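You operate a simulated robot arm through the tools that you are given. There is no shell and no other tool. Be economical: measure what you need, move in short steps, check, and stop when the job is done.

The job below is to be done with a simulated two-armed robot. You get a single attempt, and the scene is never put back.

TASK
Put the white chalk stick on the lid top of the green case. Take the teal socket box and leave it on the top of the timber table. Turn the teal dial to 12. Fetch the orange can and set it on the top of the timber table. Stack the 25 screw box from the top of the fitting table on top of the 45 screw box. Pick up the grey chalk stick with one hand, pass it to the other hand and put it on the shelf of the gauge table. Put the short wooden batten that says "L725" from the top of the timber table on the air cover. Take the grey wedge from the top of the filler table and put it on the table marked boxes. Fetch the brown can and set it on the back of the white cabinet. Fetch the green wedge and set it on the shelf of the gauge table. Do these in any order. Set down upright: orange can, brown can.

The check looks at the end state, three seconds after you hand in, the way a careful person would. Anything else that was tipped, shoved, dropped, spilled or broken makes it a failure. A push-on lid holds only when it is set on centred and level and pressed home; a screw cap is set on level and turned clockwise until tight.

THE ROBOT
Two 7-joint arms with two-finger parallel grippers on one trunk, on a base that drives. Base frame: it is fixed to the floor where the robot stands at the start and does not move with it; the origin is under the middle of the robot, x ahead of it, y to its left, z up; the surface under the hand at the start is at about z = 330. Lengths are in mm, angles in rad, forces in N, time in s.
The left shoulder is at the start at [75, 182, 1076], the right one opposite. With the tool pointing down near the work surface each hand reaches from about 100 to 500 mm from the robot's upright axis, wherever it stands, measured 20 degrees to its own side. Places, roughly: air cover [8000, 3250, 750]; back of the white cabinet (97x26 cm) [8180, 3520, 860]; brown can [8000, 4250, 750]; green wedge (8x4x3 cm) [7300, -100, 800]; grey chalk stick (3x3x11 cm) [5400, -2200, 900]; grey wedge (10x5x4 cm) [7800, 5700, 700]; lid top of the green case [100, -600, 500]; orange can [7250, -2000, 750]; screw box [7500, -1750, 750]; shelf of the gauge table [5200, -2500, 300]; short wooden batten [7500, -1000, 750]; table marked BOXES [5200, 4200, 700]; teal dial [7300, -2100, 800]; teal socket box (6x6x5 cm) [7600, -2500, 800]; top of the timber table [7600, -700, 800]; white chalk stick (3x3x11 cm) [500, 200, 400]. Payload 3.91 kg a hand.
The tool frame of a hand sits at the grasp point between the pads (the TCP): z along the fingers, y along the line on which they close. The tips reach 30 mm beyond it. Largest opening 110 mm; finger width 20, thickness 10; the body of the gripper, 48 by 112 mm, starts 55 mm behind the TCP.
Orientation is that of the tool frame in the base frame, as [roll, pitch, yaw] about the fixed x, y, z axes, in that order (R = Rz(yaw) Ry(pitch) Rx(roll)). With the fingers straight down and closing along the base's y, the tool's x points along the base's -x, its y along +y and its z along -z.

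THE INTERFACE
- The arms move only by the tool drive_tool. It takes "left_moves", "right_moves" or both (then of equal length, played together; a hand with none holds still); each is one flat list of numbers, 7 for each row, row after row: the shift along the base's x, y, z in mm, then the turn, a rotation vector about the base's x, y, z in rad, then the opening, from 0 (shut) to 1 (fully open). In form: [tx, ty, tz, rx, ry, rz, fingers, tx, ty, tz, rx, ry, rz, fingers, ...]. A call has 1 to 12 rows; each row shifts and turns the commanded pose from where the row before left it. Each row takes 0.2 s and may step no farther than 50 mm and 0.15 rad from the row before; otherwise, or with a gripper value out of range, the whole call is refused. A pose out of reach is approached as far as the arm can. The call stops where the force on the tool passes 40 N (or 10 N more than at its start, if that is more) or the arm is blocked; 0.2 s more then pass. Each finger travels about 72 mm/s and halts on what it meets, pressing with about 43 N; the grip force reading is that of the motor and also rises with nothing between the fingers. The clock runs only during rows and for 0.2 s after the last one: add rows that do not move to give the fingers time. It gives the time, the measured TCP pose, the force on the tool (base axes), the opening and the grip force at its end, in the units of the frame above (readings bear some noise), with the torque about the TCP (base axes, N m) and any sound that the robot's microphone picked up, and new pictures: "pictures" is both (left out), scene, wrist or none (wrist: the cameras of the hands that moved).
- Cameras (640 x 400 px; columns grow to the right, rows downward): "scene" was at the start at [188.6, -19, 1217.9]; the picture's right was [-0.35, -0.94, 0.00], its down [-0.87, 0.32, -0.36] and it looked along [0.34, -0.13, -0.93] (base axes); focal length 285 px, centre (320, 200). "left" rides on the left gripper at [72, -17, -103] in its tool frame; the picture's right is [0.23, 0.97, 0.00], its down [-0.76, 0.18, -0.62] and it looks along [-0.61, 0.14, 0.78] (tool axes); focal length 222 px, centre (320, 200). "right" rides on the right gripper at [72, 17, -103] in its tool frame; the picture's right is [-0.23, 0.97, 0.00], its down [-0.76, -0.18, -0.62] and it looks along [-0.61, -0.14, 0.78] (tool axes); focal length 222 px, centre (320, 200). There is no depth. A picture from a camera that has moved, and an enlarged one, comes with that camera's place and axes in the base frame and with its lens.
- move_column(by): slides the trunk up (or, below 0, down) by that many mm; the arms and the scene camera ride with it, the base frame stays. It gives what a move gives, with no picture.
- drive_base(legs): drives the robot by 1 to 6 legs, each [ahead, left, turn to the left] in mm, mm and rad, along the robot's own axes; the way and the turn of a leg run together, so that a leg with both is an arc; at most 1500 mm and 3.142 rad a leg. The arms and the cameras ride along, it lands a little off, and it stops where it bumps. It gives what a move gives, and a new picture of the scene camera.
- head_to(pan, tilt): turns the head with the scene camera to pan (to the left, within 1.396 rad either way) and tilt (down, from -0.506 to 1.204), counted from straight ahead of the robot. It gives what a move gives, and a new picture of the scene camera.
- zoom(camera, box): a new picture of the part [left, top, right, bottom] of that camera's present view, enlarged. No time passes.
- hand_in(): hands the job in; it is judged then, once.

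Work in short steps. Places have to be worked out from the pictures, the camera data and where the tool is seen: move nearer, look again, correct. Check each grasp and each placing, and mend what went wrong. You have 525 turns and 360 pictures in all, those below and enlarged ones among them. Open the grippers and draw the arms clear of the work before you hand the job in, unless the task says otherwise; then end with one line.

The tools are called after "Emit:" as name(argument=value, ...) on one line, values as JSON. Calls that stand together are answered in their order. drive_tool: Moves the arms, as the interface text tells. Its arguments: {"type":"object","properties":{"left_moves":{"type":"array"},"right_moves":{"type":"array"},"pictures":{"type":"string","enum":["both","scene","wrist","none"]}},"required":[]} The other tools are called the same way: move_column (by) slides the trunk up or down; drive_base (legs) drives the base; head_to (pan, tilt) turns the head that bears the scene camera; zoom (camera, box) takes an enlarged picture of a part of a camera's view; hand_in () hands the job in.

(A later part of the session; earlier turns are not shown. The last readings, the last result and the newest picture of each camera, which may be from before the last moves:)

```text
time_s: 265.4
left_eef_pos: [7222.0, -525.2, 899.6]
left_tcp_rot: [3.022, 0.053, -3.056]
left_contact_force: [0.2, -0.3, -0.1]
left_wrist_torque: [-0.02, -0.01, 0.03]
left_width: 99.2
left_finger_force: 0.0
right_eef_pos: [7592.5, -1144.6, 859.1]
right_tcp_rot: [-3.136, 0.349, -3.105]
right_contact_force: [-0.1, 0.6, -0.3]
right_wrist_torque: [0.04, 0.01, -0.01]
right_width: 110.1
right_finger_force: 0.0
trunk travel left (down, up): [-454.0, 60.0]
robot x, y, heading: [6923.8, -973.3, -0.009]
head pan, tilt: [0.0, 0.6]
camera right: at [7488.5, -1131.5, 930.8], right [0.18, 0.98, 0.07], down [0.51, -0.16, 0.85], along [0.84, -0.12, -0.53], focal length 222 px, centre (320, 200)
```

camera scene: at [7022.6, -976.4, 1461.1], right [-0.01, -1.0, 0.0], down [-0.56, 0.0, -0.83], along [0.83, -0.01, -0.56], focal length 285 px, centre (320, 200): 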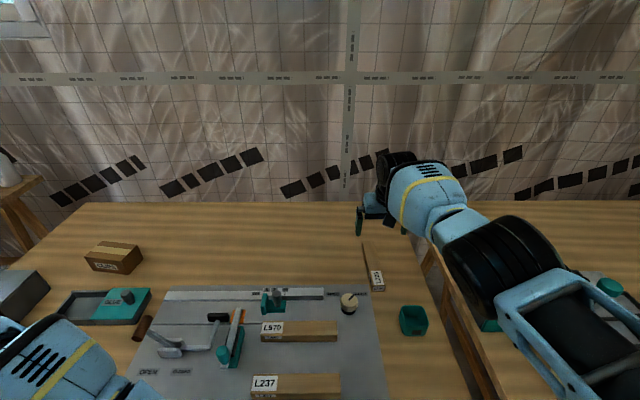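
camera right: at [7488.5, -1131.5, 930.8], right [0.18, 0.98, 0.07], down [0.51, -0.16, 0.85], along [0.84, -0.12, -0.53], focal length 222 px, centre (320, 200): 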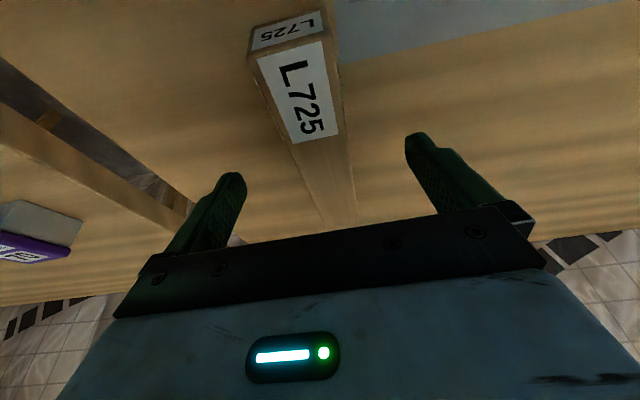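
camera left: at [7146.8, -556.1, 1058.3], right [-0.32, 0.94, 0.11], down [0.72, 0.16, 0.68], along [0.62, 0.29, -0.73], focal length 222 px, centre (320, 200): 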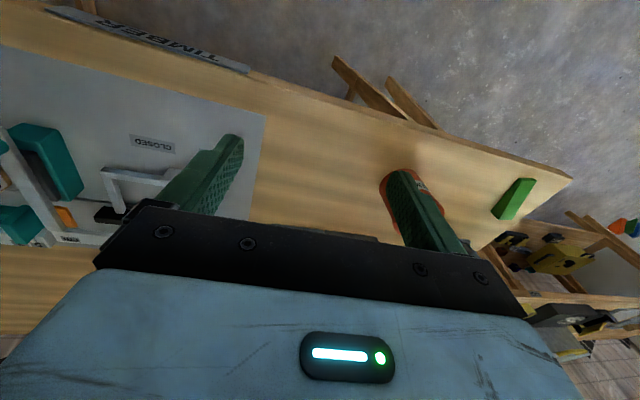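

Emit:
drive_tool(right_moves=[0, -2, -10, 0, 0, 0, 1, 0, 0, -8, 0, 0, 0, 1, 0, 0, -4, 0, 0, 0, 1, 0, 0, 0, 0, 0, 0, 0.6, 0, 0, 0, 0, 0, 0, 0.2, 0, 0, 0, 0, 0, 0, 0.2, 0, 0, 0, 0, 0, 0, 0.2], pictures="wrist")

```text
time_s: 267.0
left_eef_pos: [7222.0, -524.8, 900.3]
left_tcp_rot: [3.022, 0.05, -3.057]
left_contact_force: [0.0, 0.2, -0.1]
left_wrist_torque: [-0.01, 0.01, -0.02]
left_width: 99.2
left_finger_force: 0.0
right_eef_pos: [7592.0, -1145.9, 836.1]
right_tcp_rot: [-3.136, 0.348, -3.107]
right_contact_force: [0.2, -1.0, 0.1]
right_wrist_torque: [0.03, 0.0, 0.04]
right_width: 37.4
right_finger_force: 43.4
trunk travel left (down, up): [-454.0, 60.0]
robot x, y, heading: [6922.5, -975.7, -0.008]
head pan, tilt: [0.0, 0.6]
camera right: at [7487.7, -1133.2, 908.4], right [0.18, 0.98, 0.07], down [0.51, -0.16, 0.85], along [0.84, -0.12, -0.53], focal length 222 px, centre (320, 200)
```

right: 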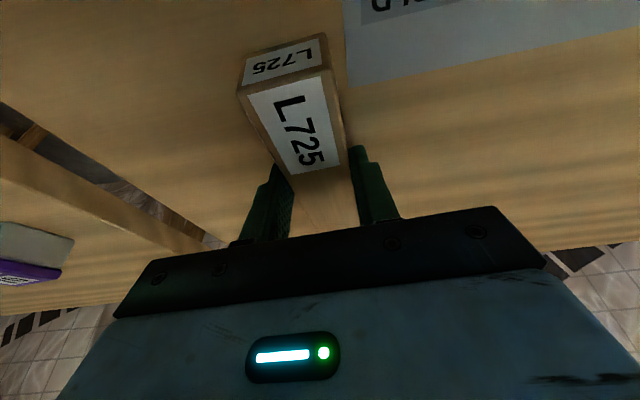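

Gripped (37 mm). Lift, retract, and back away.

Emit:
move_column(by=60)

Emit:
drive_tool(right_moves=[-10, 5, 40, 0, 0.05, 0, 0.2, -30, 5, 30, 0, 0.1, 0, 0.2, -40, 5, 20, 0, 0.1, 0, 0.2, -40, 5, 10, 0, 0.1, 0, 0.2, -40, 5, 0, 0, 0, 0, 0.2, -40, 5, 0, 0, 0, 0, 0.2, -40, 0, 0, 0, 0, 0, 0.2, 0, 0, 0, 0, 0, 0, 0.2], pictures="wrist")

Emit:
drive_base(legs=[[-500, 0, 0], [0, 0, 1.57]])

Emit:
head_to(pan=0, tilt=0.3)

```text
time_s: 268.0
left_eef_pos: [7222.8, -522.7, 960.3]
left_tcp_rot: [3.021, 0.049, -3.054]
left_contact_force: [0.6, 0.7, -0.9]
left_wrist_torque: [0.0, -0.01, -0.01]
left_width: 99.2
left_finger_force: 0.1
right_eef_pos: [7591.1, -1146.1, 894.6]
right_tcp_rot: [-3.136, 0.344, -3.107]
right_contact_force: [-0.5, -0.3, -1.4]
right_wrist_torque: [0.02, 0.04, 0.01]
right_width: 37.3
right_finger_force: 42.8
trunk travel left (down, up): [-514.0, 0.0]
robot x, y, heading: [6926.3, -980.4, -0.003]
head pan, tilt: [0.0, 0.6]
```

```text
time_s: 269.8
left_eef_pos: [7221.2, -521.8, 960.9]
left_tcp_rot: [3.018, 0.051, -3.056]
left_contact_force: [0.7, 0.2, -0.9]
left_wrist_torque: [-0.01, 0.02, 0.01]
left_width: 98.7
left_finger_force: 0.1
right_eef_pos: [7351.5, -1114.9, 996.5]
right_tcp_rot: [3.136, 0.0, -3.11]
right_contact_force: [-0.4, 0.2, -1.5]
right_wrist_torque: [0.01, 0.01, -0.01]
right_width: 37.8
right_finger_force: 43.0
trunk travel left (down, up): [-514.0, 0.0]
robot x, y, heading: [6925.9, -977.1, -0.01]
head pan, tilt: [0.0, 0.6]
camera right: at [7278.7, -1101.9, 1100.3], right [0.2, 0.98, 0.01], down [0.77, -0.16, 0.62], along [0.61, -0.12, -0.78], focal length 222 px, centre (320, 200)
```

right: 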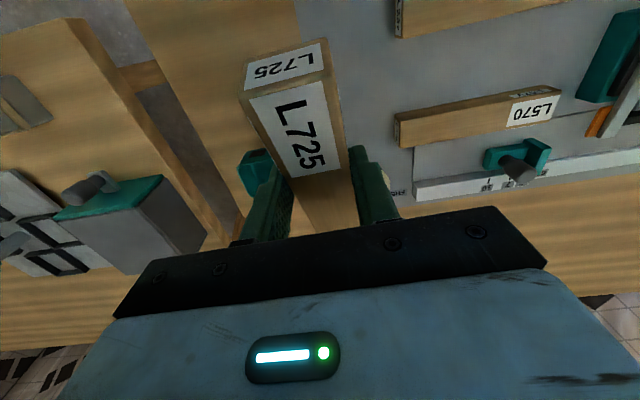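

```text
time_s: 276.6
left_eef_pos: [5976.3, -666.5, 961.5]
left_tcp_rot: [3.019, 0.053, -1.504]
left_contact_force: [0.3, -0.7, -1.0]
left_wrist_torque: [0.0, -0.02, -0.02]
left_width: 99.1
left_finger_force: 0.1
right_eef_pos: [6571.6, -548.4, 998.0]
right_tcp_rot: [3.135, 0.0, -1.56]
right_contact_force: [-0.5, 0.2, -1.4]
right_wrist_torque: [-0.06, 0.03, 0.01]
right_width: 37.5
right_finger_force: 42.7
trunk travel left (down, up): [-514.0, 0.0]
robot x, y, heading: [6422.7, -972.3, 1.541]
head pan, tilt: [0.0, 0.6]
camera scene: at [6428.7, -874.7, 1461.0], right [1.0, -0.03, 0.0], down [-0.02, -0.56, -0.83], along [0.02, 0.82, -0.56], focal length 285 px, centre (320, 200)
```

scene: 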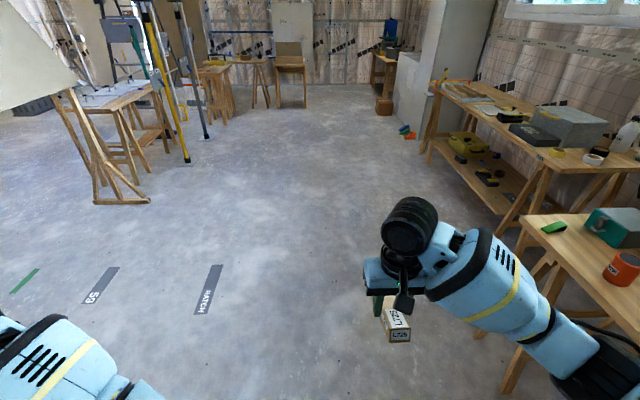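

```text
time_s: 277.4
left_eef_pos: [5973.9, -666.8, 962.1]
left_tcp_rot: [3.018, 0.053, -1.504]
left_contact_force: [0.1, 0.4, -0.7]
left_wrist_torque: [0.01, 0.01, -0.01]
left_width: 99.0
left_finger_force: 0.1
right_eef_pos: [6571.4, -547.5, 998.3]
right_tcp_rot: [3.133, -0.002, -1.558]
right_contact_force: [0.1, -0.2, -0.7]
right_wrist_torque: [-0.01, 0.01, 0.0]
right_width: 37.3
right_finger_force: 43.0
trunk travel left (down, up): [-514.0, 0.0]
robot x, y, heading: [6423.3, -969.7, 1.542]
head pan, tilt: [0.0, 0.3]
camera scene: at [6428.9, -869.6, 1488.5], right [1.0, -0.03, 0.0], down [-0.01, -0.3, -0.96], along [0.03, 0.95, -0.3], focal length 285 px, centre (320, 200)
```

scene: 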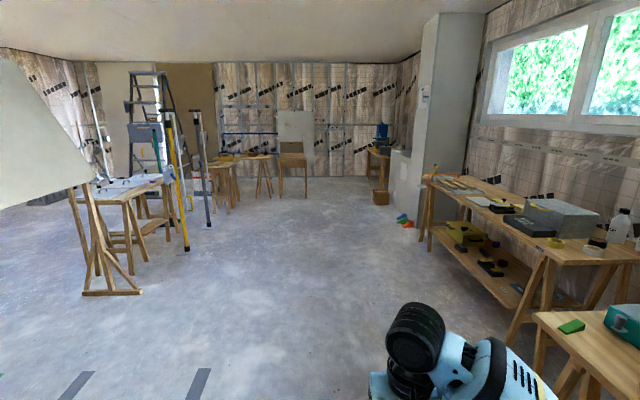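

Clear corridor along +y. Drive 3.6 m forward and look to the right.

Emit:
drive_base(legs=[[1200, 0, 0.03], [1200, 0, 0], [1200, 0, 0]])

Emit:
head_to(pan=-1.0, tilt=0.4)

```text
time_s: 294.8
left_eef_pos: [6000.1, 2925.6, 960.8]
left_tcp_rot: [3.018, 0.054, -1.479]
left_contact_force: [0.6, 0.0, -0.1]
left_wrist_torque: [0.01, 0.02, 0.02]
left_width: 98.9
left_finger_force: 0.1
right_eef_pos: [6591.9, 3059.1, 998.5]
right_tcp_rot: [3.134, -0.002, -1.535]
right_contact_force: [0.3, 0.6, -1.5]
right_wrist_torque: [-0.01, -0.01, 0.07]
right_width: 37.3
right_finger_force: 42.4
trunk travel left (down, up): [-514.0, 0.0]
robot x, y, heading: [6456.1, 2632.8, 1.567]
head pan, tilt: [0.0, 0.3]
camera scene: at [6458.3, 2733.3, 1488.5], right [1.0, -0.01, 0.0], down [0.0, -0.3, -0.96], along [0.01, 0.96, -0.3], focal length 285 px, centre (320, 200)
```

scene: 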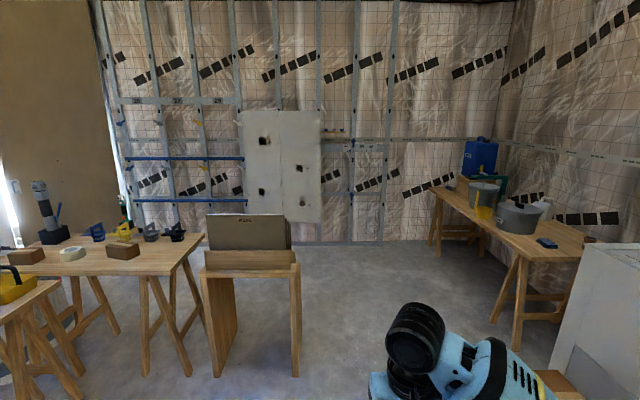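

```text
time_s: 296.1
left_eef_pos: [6000.2, 2924.3, 961.1]
left_tcp_rot: [3.019, 0.052, -1.481]
left_contact_force: [-0.4, 0.4, -0.5]
left_wrist_torque: [-0.03, -0.03, 0.0]
left_width: 99.0
left_finger_force: 0.0
right_eef_pos: [6592.2, 3058.3, 997.5]
right_tcp_rot: [3.135, -0.003, -1.536]
right_contact_force: [0.3, -1.5, -1.1]
right_wrist_torque: [-0.07, 0.01, -0.03]
right_width: 37.3
right_finger_force: 42.4
trunk travel left (down, up): [-514.0, 0.0]
robot x, y, heading: [6457.2, 2633.0, 1.569]
head pan, tilt: [-1.0, 0.4]
camera scene: at [6535.9, 2689.5, 1479.3], right [0.54, -0.84, 0.0], down [-0.33, -0.21, -0.92], along [0.78, 0.49, -0.39], focal length 285 px, centre (320, 200)
```

scene: 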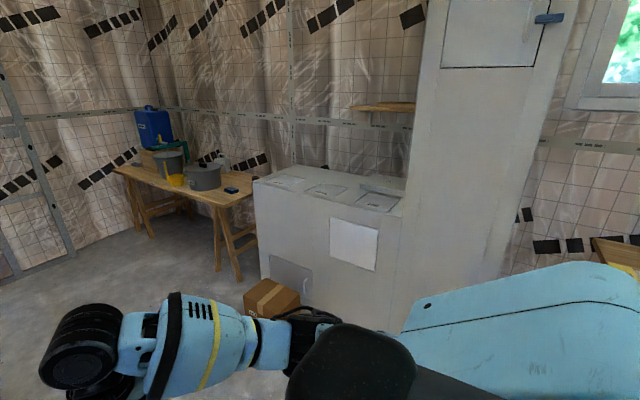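

Emit:
zoom(camera="scene", box=[240, 90, 430, 320])

```text
1.74 times, centred on (335, 205) of scene
camera zoom: at [6535.9, 2689.5, 1479.3], right [0.54, -0.84, 0.0], down [-0.33, -0.21, -0.92], along [0.78, 0.49, -0.39], focal length 495 px, centre (294, 191)
```

zoom: 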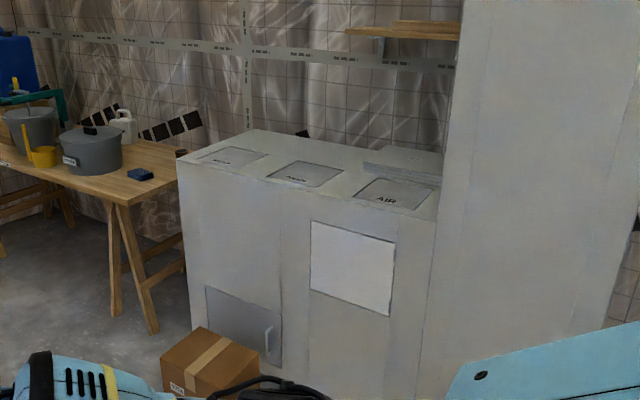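

AIR cover is near the pillar at about [7930,3195]. Turn to face +x and approach to x≈7150, y≈3280 for a better view.

Emit:
drive_base(legs=[[0, 0, -1.569], [0, 640, 0], [650, 0, 0]])

Emit:
head_to(pan=0, tilt=0.5)

```text
time_s: 309.2
left_eef_pos: [7406.7, 3726.3, 962.1]
left_tcp_rot: [3.018, 0.053, -3.056]
left_contact_force: [-0.1, 0.1, 0.5]
left_wrist_torque: [-0.01, -0.01, 0.05]
left_width: 98.9
left_finger_force: 0.0
right_eef_pos: [7535.7, 3133.7, 997.3]
right_tcp_rot: [3.134, -0.001, -3.112]
right_contact_force: [0.3, 0.9, -0.4]
right_wrist_torque: [0.01, 0.01, -0.01]
right_width: 37.3
right_finger_force: 43.4
trunk travel left (down, up): [-514.0, 0.0]
robot x, y, heading: [7111.0, 3275.1, -0.003]
head pan, tilt: [-1.0, 0.4]
camera scene: at [7168.4, 3193.5, 1479.3], right [-0.85, -0.53, 0.0], down [-0.21, 0.33, -0.92], along [0.49, -0.78, -0.39], focal length 285 px, centre (320, 200)
```

scene: 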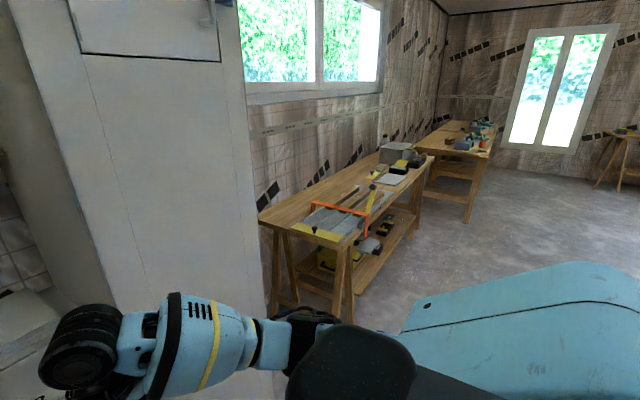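

```text
time_s: 310.5
left_eef_pos: [7406.2, 3727.0, 960.3]
left_tcp_rot: [3.018, 0.052, -3.056]
left_contact_force: [0.2, -0.8, 0.0]
left_wrist_torque: [-0.01, 0.02, 0.01]
left_width: 99.0
left_finger_force: 0.0
right_eef_pos: [7534.7, 3132.8, 998.5]
right_tcp_rot: [3.135, -0.001, -3.113]
right_contact_force: [0.2, 0.2, -1.9]
right_wrist_torque: [0.01, 0.03, -0.01]
right_width: 37.4
right_finger_force: 42.9
trunk travel left (down, up): [-514.0, 0.0]
robot x, y, heading: [7108.2, 3270.8, -0.01]
head pan, tilt: [0.0, 0.499]
camera scene: at [7210.0, 3270.8, 1470.1], right [-0.01, -1.0, 0.0], down [-0.48, 0.01, -0.88], along [0.88, -0.01, -0.48], focal length 285 px, centre (320, 200)
```

scene: 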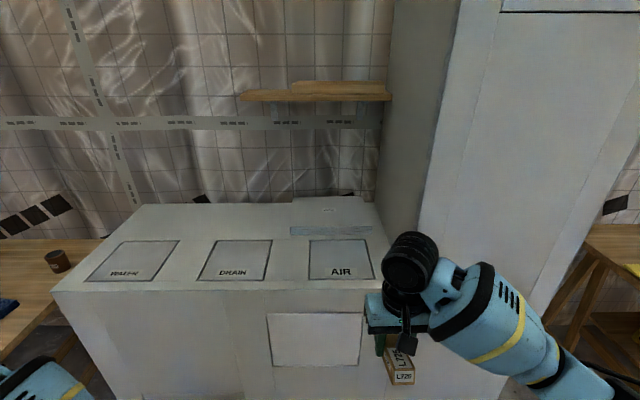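

AIR cover at ≈[7923,3197]; the brown can stands on the table to the left. Check floor in front before moving closer.

Emit:
head_to(pan=0.3, tilt=1.0)

```text
time_s: 311.4
left_eef_pos: [7406.4, 3726.9, 960.8]
left_tcp_rot: [3.019, 0.053, -3.055]
left_contact_force: [0.0, 0.2, 0.1]
left_wrist_torque: [-0.04, -0.02, -0.02]
left_width: 98.8
left_finger_force: 0.0
right_eef_pos: [7535.8, 3133.0, 996.6]
right_tcp_rot: [3.135, -0.002, -3.112]
right_contact_force: [-0.9, 0.6, -0.5]
right_wrist_torque: [-0.03, 0.03, -0.02]
right_width: 37.3
right_finger_force: 43.4
trunk travel left (down, up): [-514.0, 0.0]
robot x, y, heading: [7109.8, 3272.2, -0.012]
head pan, tilt: [0.3, 1.0]
camera scene: at [7185.8, 3291.8, 1429.1], right [0.28, -0.96, 0.0], down [-0.81, -0.24, -0.54], along [0.52, 0.15, -0.84], focal length 285 px, centre (320, 200)
```

scene: 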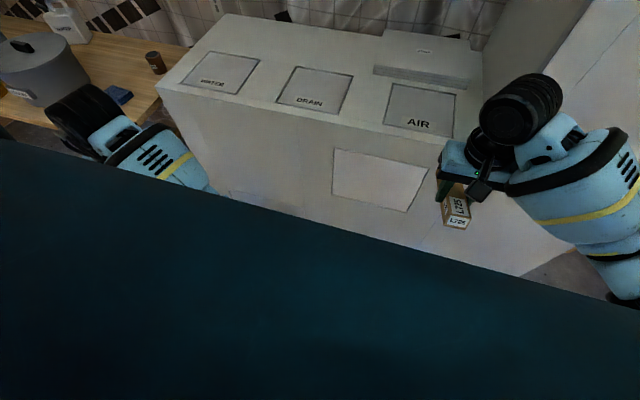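

Emit:
drive_base(legs=[[320, 0, 0.005]])

Emit:
head_to(pan=0, tilt=0.7)

```text
time_s: 313.5
left_eef_pos: [7689.5, 3726.4, 965.2]
left_tcp_rot: [3.019, 0.063, -3.058]
left_contact_force: [-0.5, 0.5, -0.4]
left_wrist_torque: [0.04, -0.01, 0.02]
left_width: 99.0
left_finger_force: 0.1
right_eef_pos: [7808.9, 3136.4, 995.0]
right_tcp_rot: [3.138, 0.0, -3.089]
right_contact_force: [-0.5, -0.7, -0.8]
right_wrist_torque: [-0.01, 0.09, 0.03]
right_width: 37.4
right_finger_force: 42.6
trunk travel left (down, up): [-514.0, 0.0]
robot x, y, heading: [7399.9, 3267.9, -0.014]
head pan, tilt: [0.3, 1.0]
stopped in leg 1: the robot was blocked; the commanded pose is now the measured one
camera scene: at [7464.4, 3291.3, 1429.9], right [0.28, -0.96, 0.0], down [-0.8, -0.24, -0.55], along [0.53, 0.15, -0.84], focal length 285 px, centre (320, 200)
```

scene: 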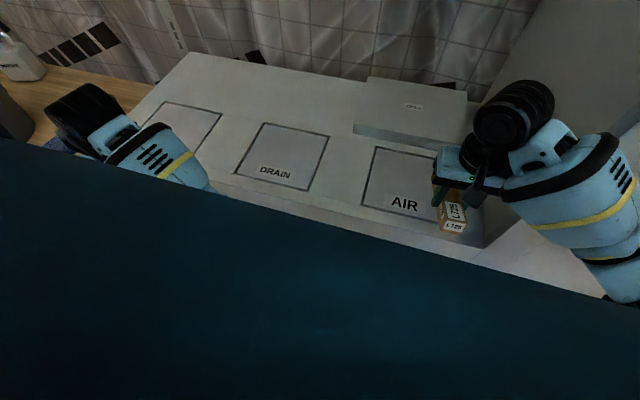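

```text
time_s: 314.3
left_eef_pos: [7689.4, 3726.4, 963.9]
left_tcp_rot: [3.018, 0.064, -3.054]
left_contact_force: [-0.7, -0.1, -0.2]
left_wrist_torque: [0.02, 0.0, 0.0]
left_width: 99.1
left_finger_force: 0.0
right_eef_pos: [7809.3, 3137.4, 995.4]
right_tcp_rot: [3.138, 0.0, -3.089]
right_contact_force: [-0.8, 0.7, -0.4]
right_wrist_torque: [0.0, 0.0, 0.0]
right_width: 37.3
right_finger_force: 42.9
trunk travel left (down, up): [-514.0, 0.0]
robot x, y, heading: [7401.8, 3268.4, -0.008]
head pan, tilt: [0.0, 0.7]
camera scene: at [7481.6, 3270.8, 1453.3], right [-0.01, -1.0, 0.0], down [-0.64, 0.01, -0.77], along [0.77, -0.01, -0.64], focal length 285 px, centre (320, 200)
```

scene: 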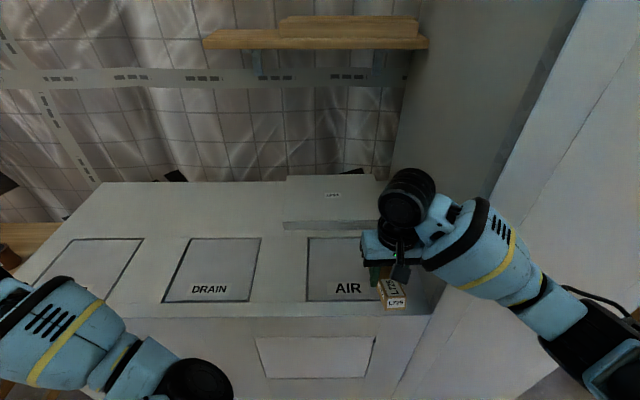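

The base bumped something. Back off slightly and look down with the left wrist camera.

Emit:
zoom(camera="left", box=[0, 0, 640, 400])

Emit:
zoom(camera="right", box=[0, 0, 640, 400])

```text
1.00 times, centred on (320, 200) of left (not enlarged: the box is as wide or as high as the picture)
camera zoom: at [7613.8, 3691.0, 1060.4], right [-0.32, 0.94, 0.1], down [0.71, 0.16, 0.69], along [0.63, 0.29, -0.72], focal length 222 px, centre (320, 200)
```

zoom: 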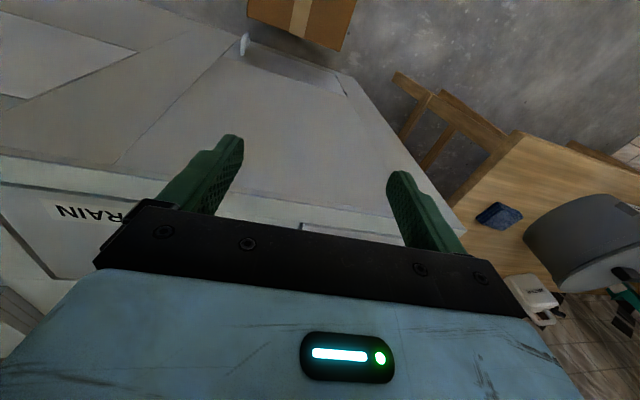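

```text
1.00 times, centred on (320, 200) of right (not enlarged: the box is as wide or as high as the picture)
camera zoom: at [7736.2, 3148.6, 1098.3], right [0.18, 0.98, 0.0], down [0.77, -0.14, 0.62], along [0.61, -0.11, -0.78], focal length 222 px, centre (320, 200)
```

zoom: 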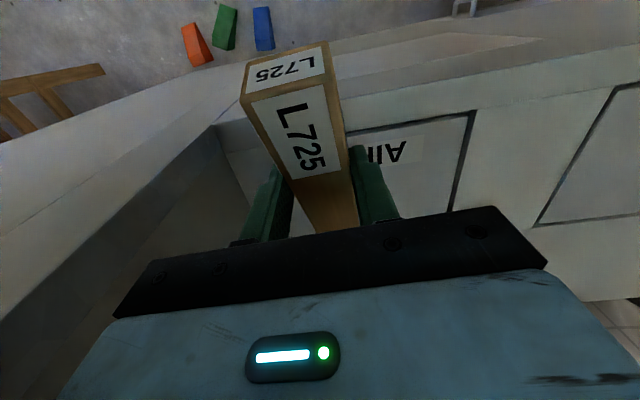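

I back off 40 mm, then place the batten: AIR cover spans ≈x 7822–8012, y 3104–3295, z≈872.

Emit:
drive_base(legs=[[-40, 0, 0.012]])

Emit:
drive_tool(right_moves=[20, 15, 0, 0, -0.09, 0, 0.2, 20, 15, 0, 0, -0.09, 0, 0.2, 20, 15, 0, 0, -0.09, 0, 0.2, 20, 10, 0, 0, -0.08, 0, 0.2, 20, 8, -10, 0, 0, 0, 0.2, 0, 0, 0, 0, 0, 0, 0.2], pictures="both")

```text
time_s: 315.1
left_eef_pos: [7654.5, 3728.2, 961.5]
left_tcp_rot: [3.016, 0.052, -3.044]
left_contact_force: [-0.6, 0.1, -0.2]
left_wrist_torque: [0.03, 0.03, 0.01]
left_width: 99.2
left_finger_force: 0.1
right_eef_pos: [7783.7, 3140.8, 989.6]
right_tcp_rot: [3.137, -0.017, -3.083]
right_contact_force: [0.5, -0.5, -1.1]
right_wrist_torque: [0.02, 0.03, 0.0]
right_width: 37.5
right_finger_force: 43.4
trunk travel left (down, up): [-514.0, 0.0]
robot x, y, heading: [7365.1, 3266.4, 0.001]
head pan, tilt: [0.0, 0.7]
camera scene: at [7459.4, 3269.8, 1452.2], right [0.0, -1.0, 0.0], down [-0.65, 0.0, -0.76], along [0.76, 0.0, -0.65], focal length 285 px, centre (320, 200)
```

scene: 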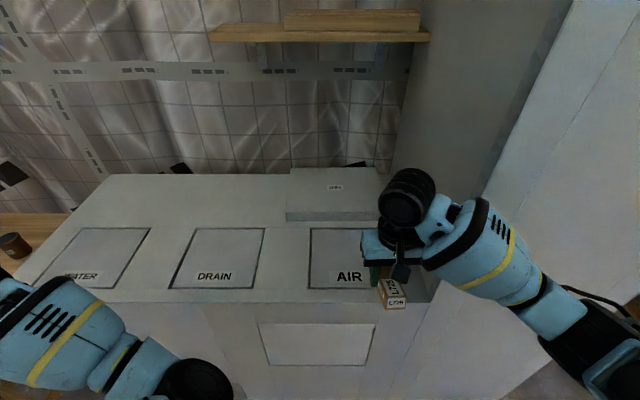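

```text
time_s: 316.5
left_eef_pos: [7653.8, 3729.2, 961.8]
left_tcp_rot: [3.015, 0.052, -3.046]
left_contact_force: [0.2, -0.7, -0.5]
left_wrist_torque: [0.0, 0.03, -0.01]
left_width: 99.1
left_finger_force: 0.2
right_eef_pos: [7883.4, 3202.3, 978.6]
right_tcp_rot: [-3.125, 0.334, -3.078]
right_contact_force: [0.0, 0.7, -1.2]
right_wrist_torque: [-0.01, 0.03, -0.02]
right_width: 37.2
right_finger_force: 43.5
trunk travel left (down, up): [-514.0, 0.0]
robot x, y, heading: [7363.0, 3270.4, -0.005]
head pan, tilt: [0.0, 0.7]
camera scene: at [7457.2, 3269.8, 1452.4], right [0.0, -1.0, 0.0], down [-0.64, 0.0, -0.77], along [0.77, 0.0, -0.64], focal length 285 px, centre (320, 200)
camera right: at [7780.3, 3214.0, 1052.5], right [0.16, 0.99, 0.06], down [0.52, -0.13, 0.84], along [0.84, -0.1, -0.54], focal length 222 px, centre (320, 200)
```

scene: 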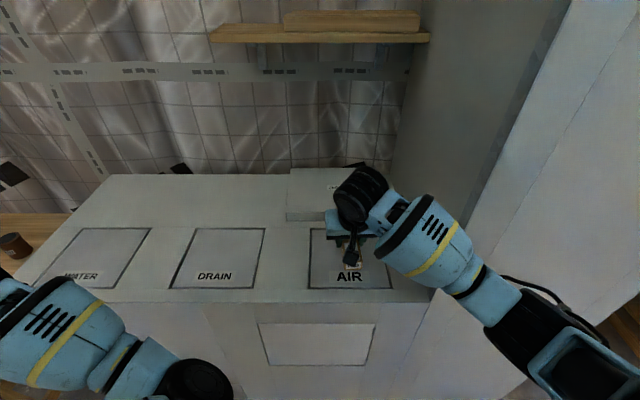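
right: 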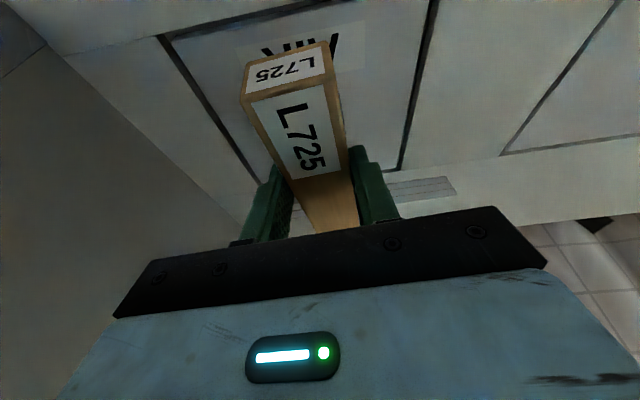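

Correct pitch/yaw slightly and lower.

Emit:
drive_tool(right_moves=[-2, -1, -20, 0, -0.014, -0.04, 0.2, 0, 0, -20, 0, 0, 0, 0.2, 0, 0, -15, 0, 0, 0, 0.2, 0, 0, 0, 0, 0, 0, 0.2], pictures="wrist")

```text
time_s: 317.5
left_eef_pos: [7654.1, 3727.5, 963.4]
left_tcp_rot: [3.018, 0.054, -3.043]
left_contact_force: [-0.2, -0.3, -0.8]
left_wrist_torque: [0.01, 0.04, 0.0]
left_width: 99.4
left_finger_force: 0.1
right_eef_pos: [7881.7, 3202.6, 924.4]
right_tcp_rot: [-3.123, 0.35, -3.117]
right_contact_force: [0.6, -0.7, -0.6]
right_wrist_torque: [-0.03, 0.06, 0.0]
right_width: 37.5
right_finger_force: 42.7
trunk travel left (down, up): [-514.0, 0.0]
robot x, y, heading: [7363.3, 3271.7, -0.001]
head pan, tilt: [0.0, 0.7]
camera right: at [7777.3, 3217.5, 996.2], right [0.2, 0.98, 0.06], down [0.51, -0.15, 0.85], along [0.84, -0.14, -0.53], focal length 222 px, centre (320, 200)
```

right: 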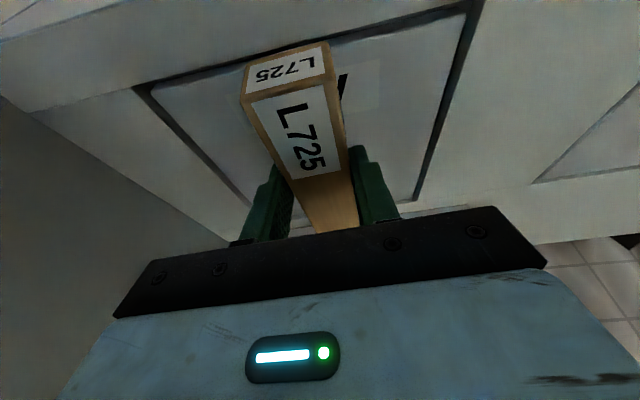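

Shift +7 mm in x and lower to contact.

Emit:
drive_tool(right_moves=[7, 0, -5, 0, 0, 0, 0.2, 0, 0, -4, 0, 0, 0, 0.2, 0, 0, -3, 0, 0, 0, 0.2, 0, 0, -3, 0, 0, 0, 0.2, 0, 0, -2, 0, 0, 0, 0.2, 0, 0, -2, 0, 0, 0, 0.2, 0, 0, 0, 0, 0, 0, 0.2], pictures="none")

```text
time_s: 319.1
left_eef_pos: [7654.1, 3729.0, 962.6]
left_tcp_rot: [3.02, 0.054, -3.044]
left_contact_force: [0.0, 0.0, 0.5]
left_wrist_torque: [0.0, 0.0, 0.01]
left_width: 99.0
left_finger_force: 0.0
right_eef_pos: [7888.1, 3203.0, 907.1]
right_tcp_rot: [-3.125, 0.35, -3.117]
right_contact_force: [-0.3, 0.0, -2.4]
right_wrist_torque: [0.01, 0.03, -0.05]
right_width: 37.4
right_finger_force: 42.9
trunk travel left (down, up): [-514.0, 0.0]
robot x, y, heading: [7360.5, 3270.4, 0.002]
head pan, tilt: [0.0, 0.7]
```

Emit:
drive_tool(right_moves=[0, 0, -2, 0, 0, 0, 0.2, 0, 0, -2, 0, 0, 0, 0.2, 0, 0, -2, 0, 0, 0, 0.2, 0, 0, -2, 0, 0, 0, 0.2, 0, 0, -2, 0, 0, 0, 0.2, 0, 0, -2, 0, 0, 0, 0.2, 0, 0, 0, 0, 0, 0, 0.2], pictures="wrist")

```text
time_s: 320.7
left_eef_pos: [7653.1, 3727.6, 962.3]
left_tcp_rot: [3.018, 0.052, -3.044]
left_contact_force: [-0.3, -0.5, -0.4]
left_wrist_torque: [0.02, 0.05, 0.01]
left_width: 99.1
left_finger_force: 0.1
right_eef_pos: [7887.9, 3203.5, 895.6]
right_tcp_rot: [-3.124, 0.349, -3.117]
right_contact_force: [-1.1, -0.3, 6.7]
right_wrist_torque: [0.09, 0.54, 0.03]
right_width: 37.7
right_finger_force: 42.8
trunk travel left (down, up): [-514.0, 0.0]
robot x, y, heading: [7363.2, 3270.8, 0.004]
head pan, tilt: [0.0, 0.7]
camera right: at [7783.7, 3217.2, 966.8], right [0.2, 0.98, 0.06], down [0.5, -0.15, 0.85], along [0.84, -0.14, -0.52], focal length 222 px, centre (320, 200)
```

right: 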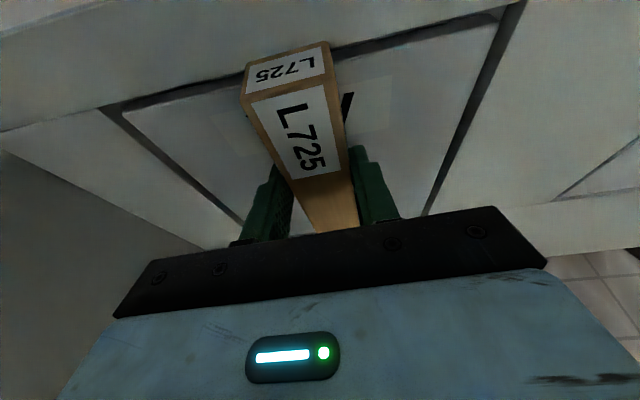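

Near end touches first; level slightly (+0.02 about y), then release.

Emit:
drive_tool(right_moves=[0, 0, 0, 0, 0.012, 0, 0.2, 0, 0, -1, 0, 0.01, 0, 0.2, 0, 0, 0, 0, 0, 0, 0.2], pictures="none")

Emit:
drive_tool(right_moves=[0, 0, 0, 0, 0, 0, 0.5, 0, 0, 0, 0, 0, 0, 0.8, 0, 0, 0, 0, 0, 0, 0.8, 0, 0, 20, 0, 0, 0, 0.8, -10, 0, 40, 0, 0, 0, 0.8, -30, 0, 20, 0, 0.1, 0, 0.8, -30, -10, 10, 0, 0.1, 0, 0.8, -30, -20, 0, 0, 0.1, 0, 0.8, 0, 0, 0, 0, 0, 0, 0.8], pictures="both")

```text
time_s: 321.5
left_eef_pos: [7653.6, 3727.3, 961.6]
left_tcp_rot: [3.017, 0.052, -3.044]
left_contact_force: [-0.6, 0.7, 0.0]
left_wrist_torque: [0.0, 0.01, 0.02]
left_width: 99.1
left_finger_force: 0.0
right_eef_pos: [7889.2, 3203.0, 894.9]
right_tcp_rot: [-3.127, 0.331, -3.119]
right_contact_force: [2.2, 0.0, 10.0]
right_wrist_torque: [0.19, -1.43, -0.12]
right_width: 37.4
right_finger_force: 43.3
trunk travel left (down, up): [-514.0, 0.0]
robot x, y, heading: [7362.0, 3271.5, 0.003]
head pan, tilt: [0.0, 0.7]
```

```text
time_s: 323.5
left_eef_pos: [7653.5, 3729.1, 960.8]
left_tcp_rot: [3.017, 0.053, -3.045]
left_contact_force: [-0.5, 0.6, -0.8]
left_wrist_torque: [0.03, -0.01, 0.0]
left_width: 99.1
left_finger_force: 0.1
right_eef_pos: [7787.5, 3171.7, 983.0]
right_tcp_rot: [-3.129, 0.025, -3.12]
right_contact_force: [-0.2, 0.6, 0.1]
right_wrist_torque: [-0.01, 0.05, -0.01]
right_width: 88.0
right_finger_force: 0.1
trunk travel left (down, up): [-514.0, 0.0]
robot x, y, heading: [7362.6, 3270.3, 0.001]
head pan, tilt: [0.0, 0.7]
camera scene: at [7457.7, 3270.6, 1452.4], right [0.0, -1.0, 0.0], down [-0.64, 0.0, -0.76], along [0.76, 0.0, -0.64], focal length 285 px, centre (320, 200)
camera right: at [7712.2, 3186.6, 1083.7], right [0.21, 0.98, -0.01], down [0.75, -0.15, 0.64], along [0.63, -0.14, -0.76], focal length 222 px, centre (320, 200)
```

scene: 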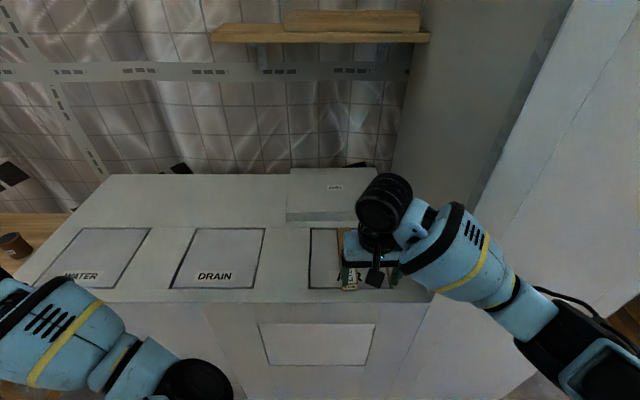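
right: 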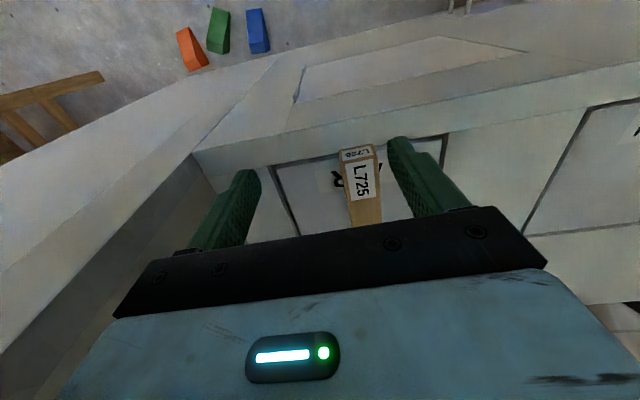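

Batten lies on the AIR cover. Back away and look at the left table with the brown can and the floor box.

Emit:
drive_base(legs=[[-500, 0, 0]])

Emit:
head_to(pan=0.45, tilt=0.55)

```text
time_s: 326.5
left_eef_pos: [7159.2, 3727.4, 960.9]
left_tcp_rot: [3.017, 0.051, -3.046]
left_contact_force: [-0.1, -0.2, -0.4]
left_wrist_torque: [0.02, -0.01, 0.0]
left_width: 98.9
left_finger_force: 0.0
right_eef_pos: [7291.8, 3169.8, 982.5]
right_tcp_rot: [-3.132, 0.027, -3.123]
right_contact_force: [0.4, -0.8, -1.1]
right_wrist_torque: [0.02, 0.0, -0.01]
right_width: 88.2
right_finger_force: 0.1
trunk travel left (down, up): [-514.0, 0.0]
robot x, y, heading: [6869.0, 3267.1, 0.0]
head pan, tilt: [0.0, 0.7]
camera scene: at [6961.4, 3269.7, 1452.4], right [0.0, -1.0, 0.0], down [-0.64, 0.0, -0.76], along [0.76, 0.0, -0.64], focal length 285 px, centre (320, 200)
```

scene: 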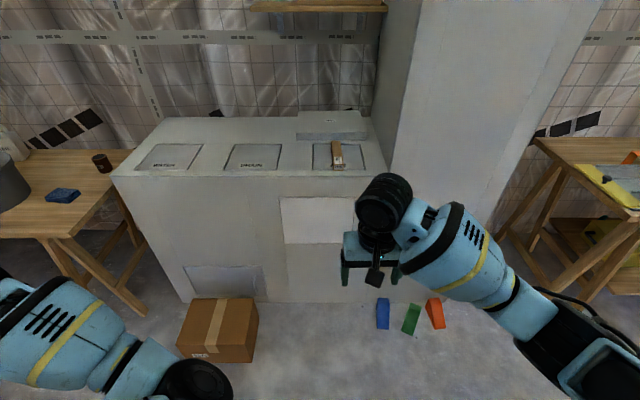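

```text
time_s: 327.4
left_eef_pos: [7159.1, 3727.0, 961.0]
left_tcp_rot: [3.017, 0.052, -3.046]
left_contact_force: [0.5, -0.2, -0.4]
left_wrist_torque: [0.0, 0.01, 0.0]
left_width: 99.0
left_finger_force: 0.0
right_eef_pos: [7292.8, 3169.6, 983.0]
right_tcp_rot: [-3.13, 0.026, -3.121]
right_contact_force: [-0.1, -0.2, -0.7]
right_wrist_torque: [-0.04, 0.0, 0.01]
right_width: 87.8
right_finger_force: 0.0
trunk travel left (down, up): [-514.0, 0.0]
robot x, y, heading: [6870.4, 3269.7, 0.002]
head pan, tilt: [0.45, 0.55]
camera scene: at [6957.7, 3308.7, 1465.5], right [0.43, -0.9, 0.0], down [-0.47, -0.23, -0.85], along [0.77, 0.37, -0.52], focal length 285 px, centre (320, 200)
```

scene: 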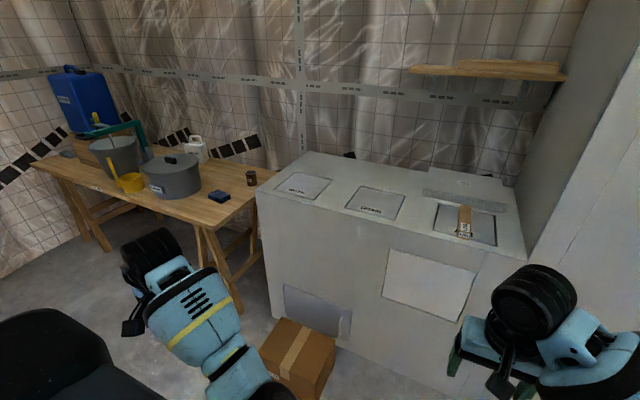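

Brown can is ≈[8010,4205] on a table (z≈750) whose front edge is x≈7592. Drive to y≈4390 and approach for the right hand.

Emit:
drive_base(legs=[[0, 1120, 0], [250, 0, 0]])

Emit:
head_to(pan=0, tilt=0.6)

```text
time_s: 338.8
left_eef_pos: [7403.9, 4843.5, 961.7]
left_tcp_rot: [3.017, 0.054, -3.046]
left_contact_force: [0.0, 0.1, -0.3]
left_wrist_torque: [0.03, -0.01, 0.0]
left_width: 99.0
left_finger_force: 0.0
right_eef_pos: [7539.0, 4286.5, 982.4]
right_tcp_rot: [-3.132, 0.026, -3.122]
right_contact_force: [-0.3, 0.4, -1.1]
right_wrist_torque: [0.01, -0.01, 0.01]
right_width: 87.8
right_finger_force: 0.0
trunk travel left (down, up): [-514.0, 0.0]
robot x, y, heading: [7113.1, 4384.1, -0.003]
head pan, tilt: [0.45, 0.55]
camera scene: at [7203.1, 4424.2, 1465.6], right [0.44, -0.9, 0.0], down [-0.47, -0.23, -0.85], along [0.77, 0.37, -0.52], focal length 285 px, centre (320, 200)
```

scene: 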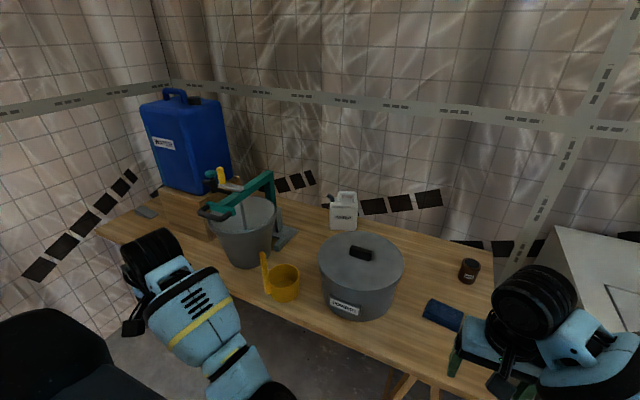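

```text
time_s: 339.7
left_eef_pos: [7403.4, 4843.0, 961.4]
left_tcp_rot: [3.016, 0.052, -3.046]
left_contact_force: [-0.1, 0.0, 0.0]
left_wrist_torque: [0.02, 0.01, -0.01]
left_width: 98.9
left_finger_force: 0.1
right_eef_pos: [7537.6, 4286.4, 983.5]
right_tcp_rot: [-3.131, 0.025, -3.12]
right_contact_force: [0.5, 0.9, -0.5]
right_wrist_torque: [-0.01, 0.0, -0.05]
right_width: 88.2
right_finger_force: 0.1
trunk travel left (down, up): [-514.0, 0.0]
robot x, y, heading: [7113.3, 4382.0, -0.009]
head pan, tilt: [0.0, 0.6]
camera scene: at [7210.2, 4385.3, 1461.1], right [0.0, -1.0, 0.0], down [-0.56, 0.0, -0.83], along [0.83, 0.0, -0.56], focal length 285 px, centre (320, 200)
```

scene: 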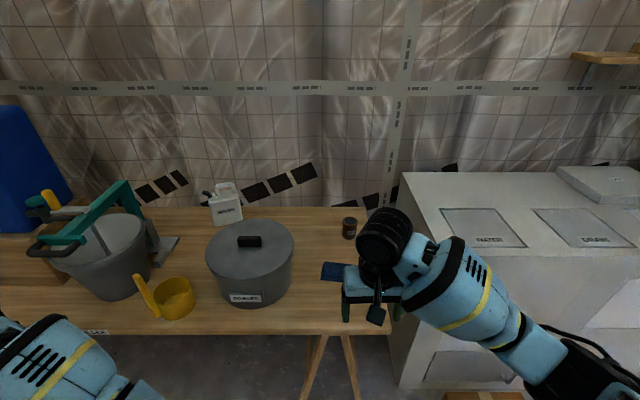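

Can ≈[8005,4270], about 52 mm wide, 75–80 tall. Move 205 closer.

Emit:
drive_base(legs=[[205, 50, 0.005]])

Emit:
drive_tool(right_moves=[45, -10, 0, 0, -0.05, 0, 1, 45, -10, 0, 0, -0.05, 0, 1, 45, -10, 5, 0, -0.05, 0, 1, 35, -10, 0, 0, -0.05, 0, 1, 0, 0, 0, 0, 0, 0, 1], pictures="both")

```text
time_s: 341.4
left_eef_pos: [7604.7, 4896.2, 960.9]
left_tcp_rot: [3.018, 0.052, -3.036]
left_contact_force: [0.1, 0.1, 0.4]
left_wrist_torque: [0.0, -0.06, 0.03]
left_width: 99.0
left_finger_force: 0.0
right_eef_pos: [7742.3, 4339.8, 983.0]
right_tcp_rot: [-3.132, 0.027, -3.114]
right_contact_force: [0.6, 0.5, 0.4]
right_wrist_torque: [-0.03, 0.0, 0.02]
right_width: 88.1
right_finger_force: 0.1
trunk travel left (down, up): [-514.0, 0.0]
robot x, y, heading: [7316.3, 4435.3, 0.007]
head pan, tilt: [0.0, 0.6]
camera scene: at [7414.7, 4436.7, 1461.0], right [0.01, -1.0, 0.0], down [-0.56, 0.0, -0.83], along [0.83, 0.01, -0.56], focal length 285 px, centre (320, 200)
```

scene: 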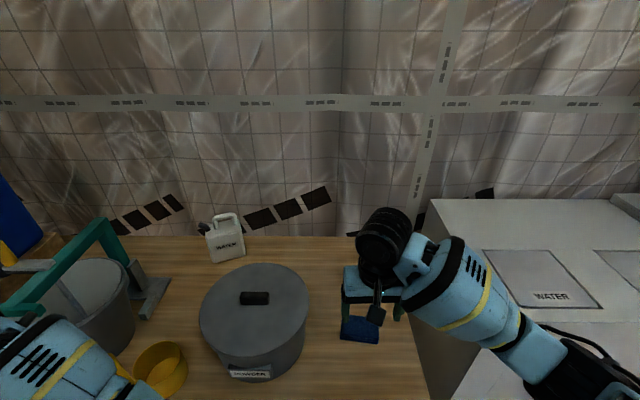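

```text
time_s: 342.6
left_eef_pos: [7604.0, 4897.1, 962.6]
left_tcp_rot: [3.018, 0.052, -3.038]
left_contact_force: [0.2, 0.6, 0.0]
left_wrist_torque: [0.01, 0.02, 0.04]
left_width: 99.5
left_finger_force: 0.0
right_eef_pos: [7911.4, 4299.6, 988.2]
right_tcp_rot: [-3.126, 0.227, -3.112]
right_contact_force: [-0.5, -0.2, -0.2]
right_wrist_torque: [0.0, -0.01, -0.02]
right_width: 110.1
right_finger_force: 0.1
trunk travel left (down, up): [-514.0, 0.0]
robot x, y, heading: [7315.1, 4435.6, 0.003]
head pan, tilt: [0.0, 0.6]
camera scene: at [7414.2, 4436.7, 1461.1], right [0.01, -1.0, 0.0], down [-0.56, 0.0, -0.83], along [0.83, 0.01, -0.56], focal length 285 px, centre (320, 200)
camera right: at [7817.3, 4314.6, 1072.2], right [0.2, 0.98, 0.04], down [0.61, -0.15, 0.78], along [0.77, -0.13, -0.62], focal length 222 px, centre (320, 200)
```

scene: 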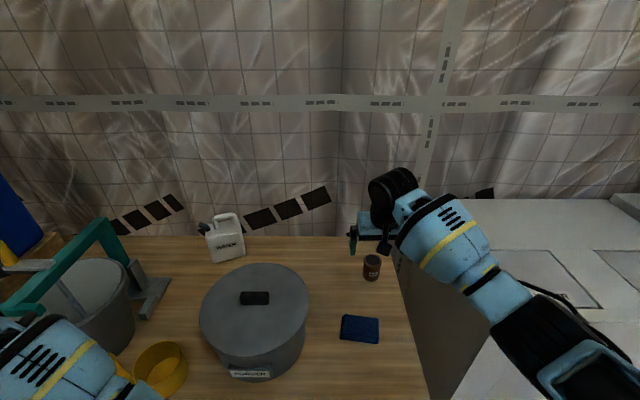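
right: 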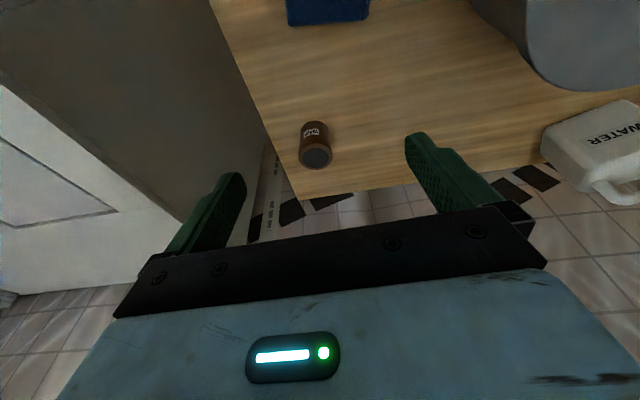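

Recomputed: table z≈695, can centre ≈[8067,4268], top ≈775. Retract the left hand a bit, then move 60 mm closer.

Emit:
drive_tool(left_moves=[0, 0, -25, -0.05, 0, -0.04, 0.9, -15, 0, -25, -0.05, 0, -0.04, 0.9, -25, 0, -10, 0, 0, 0, 0.9, -25, 0, -10, 0, 0, 0, 0.9, -25, 0, -10, 0, 0, 0, 0.9, -15, 0, 0, 0, 0, 0, 0.9, 0, 0, 0, 0, 0, 0, 0.9], pictures="none")

Emit:
drive_base(legs=[[60, 0, 0]])

```text
time_s: 344.4
left_eef_pos: [7504.8, 4922.5, 899.4]
left_tcp_rot: [3.056, 0.073, -3.095]
left_contact_force: [0.1, -0.8, -0.6]
left_wrist_torque: [-0.01, -0.03, 0.02]
left_width: 99.2
left_finger_force: 0.0
right_eef_pos: [7911.1, 4301.0, 988.1]
right_tcp_rot: [-3.124, 0.224, -3.112]
right_contact_force: [-0.4, 0.5, -0.2]
right_wrist_torque: [0.03, 0.01, -0.01]
right_width: 110.1
right_finger_force: 0.1
trunk travel left (down, up): [-514.0, 0.0]
robot x, y, heading: [7314.8, 4435.2, 0.005]
head pan, tilt: [0.0, 0.6]
stopped in row 7 (left hand): the arm was blocked; the commanded pose is now the measured one
```

```text
time_s: 345.4
left_eef_pos: [7564.1, 4922.9, 899.0]
left_tcp_rot: [3.055, 0.073, -3.095]
left_contact_force: [0.8, -0.2, -0.3]
left_wrist_torque: [0.01, 0.06, 0.02]
left_width: 98.9
left_finger_force: 0.1
right_eef_pos: [7970.9, 4300.6, 987.8]
right_tcp_rot: [-3.125, 0.224, -3.111]
right_contact_force: [-0.4, -0.7, 0.2]
right_wrist_torque: [-0.02, 0.03, 0.02]
right_width: 110.1
right_finger_force: 0.0
trunk travel left (down, up): [-514.0, 0.0]
robot x, y, heading: [7377.2, 4434.4, 0.008]
head pan, tilt: [0.0, 0.6]
camera scene: at [7474.3, 4437.2, 1461.0], right [0.01, -1.0, 0.0], down [-0.57, 0.0, -0.82], along [0.82, 0.01, -0.57], focal length 285 px, centre (320, 200)
```

scene: 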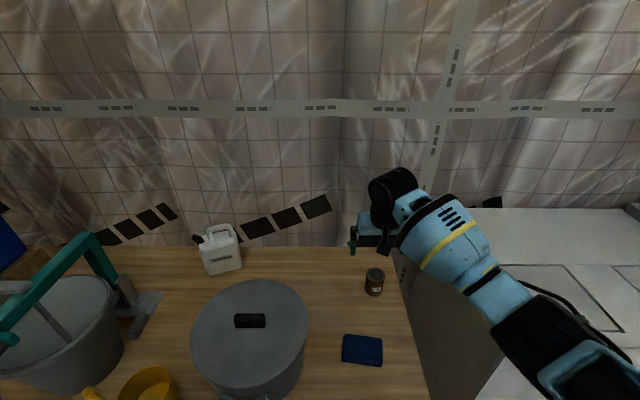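

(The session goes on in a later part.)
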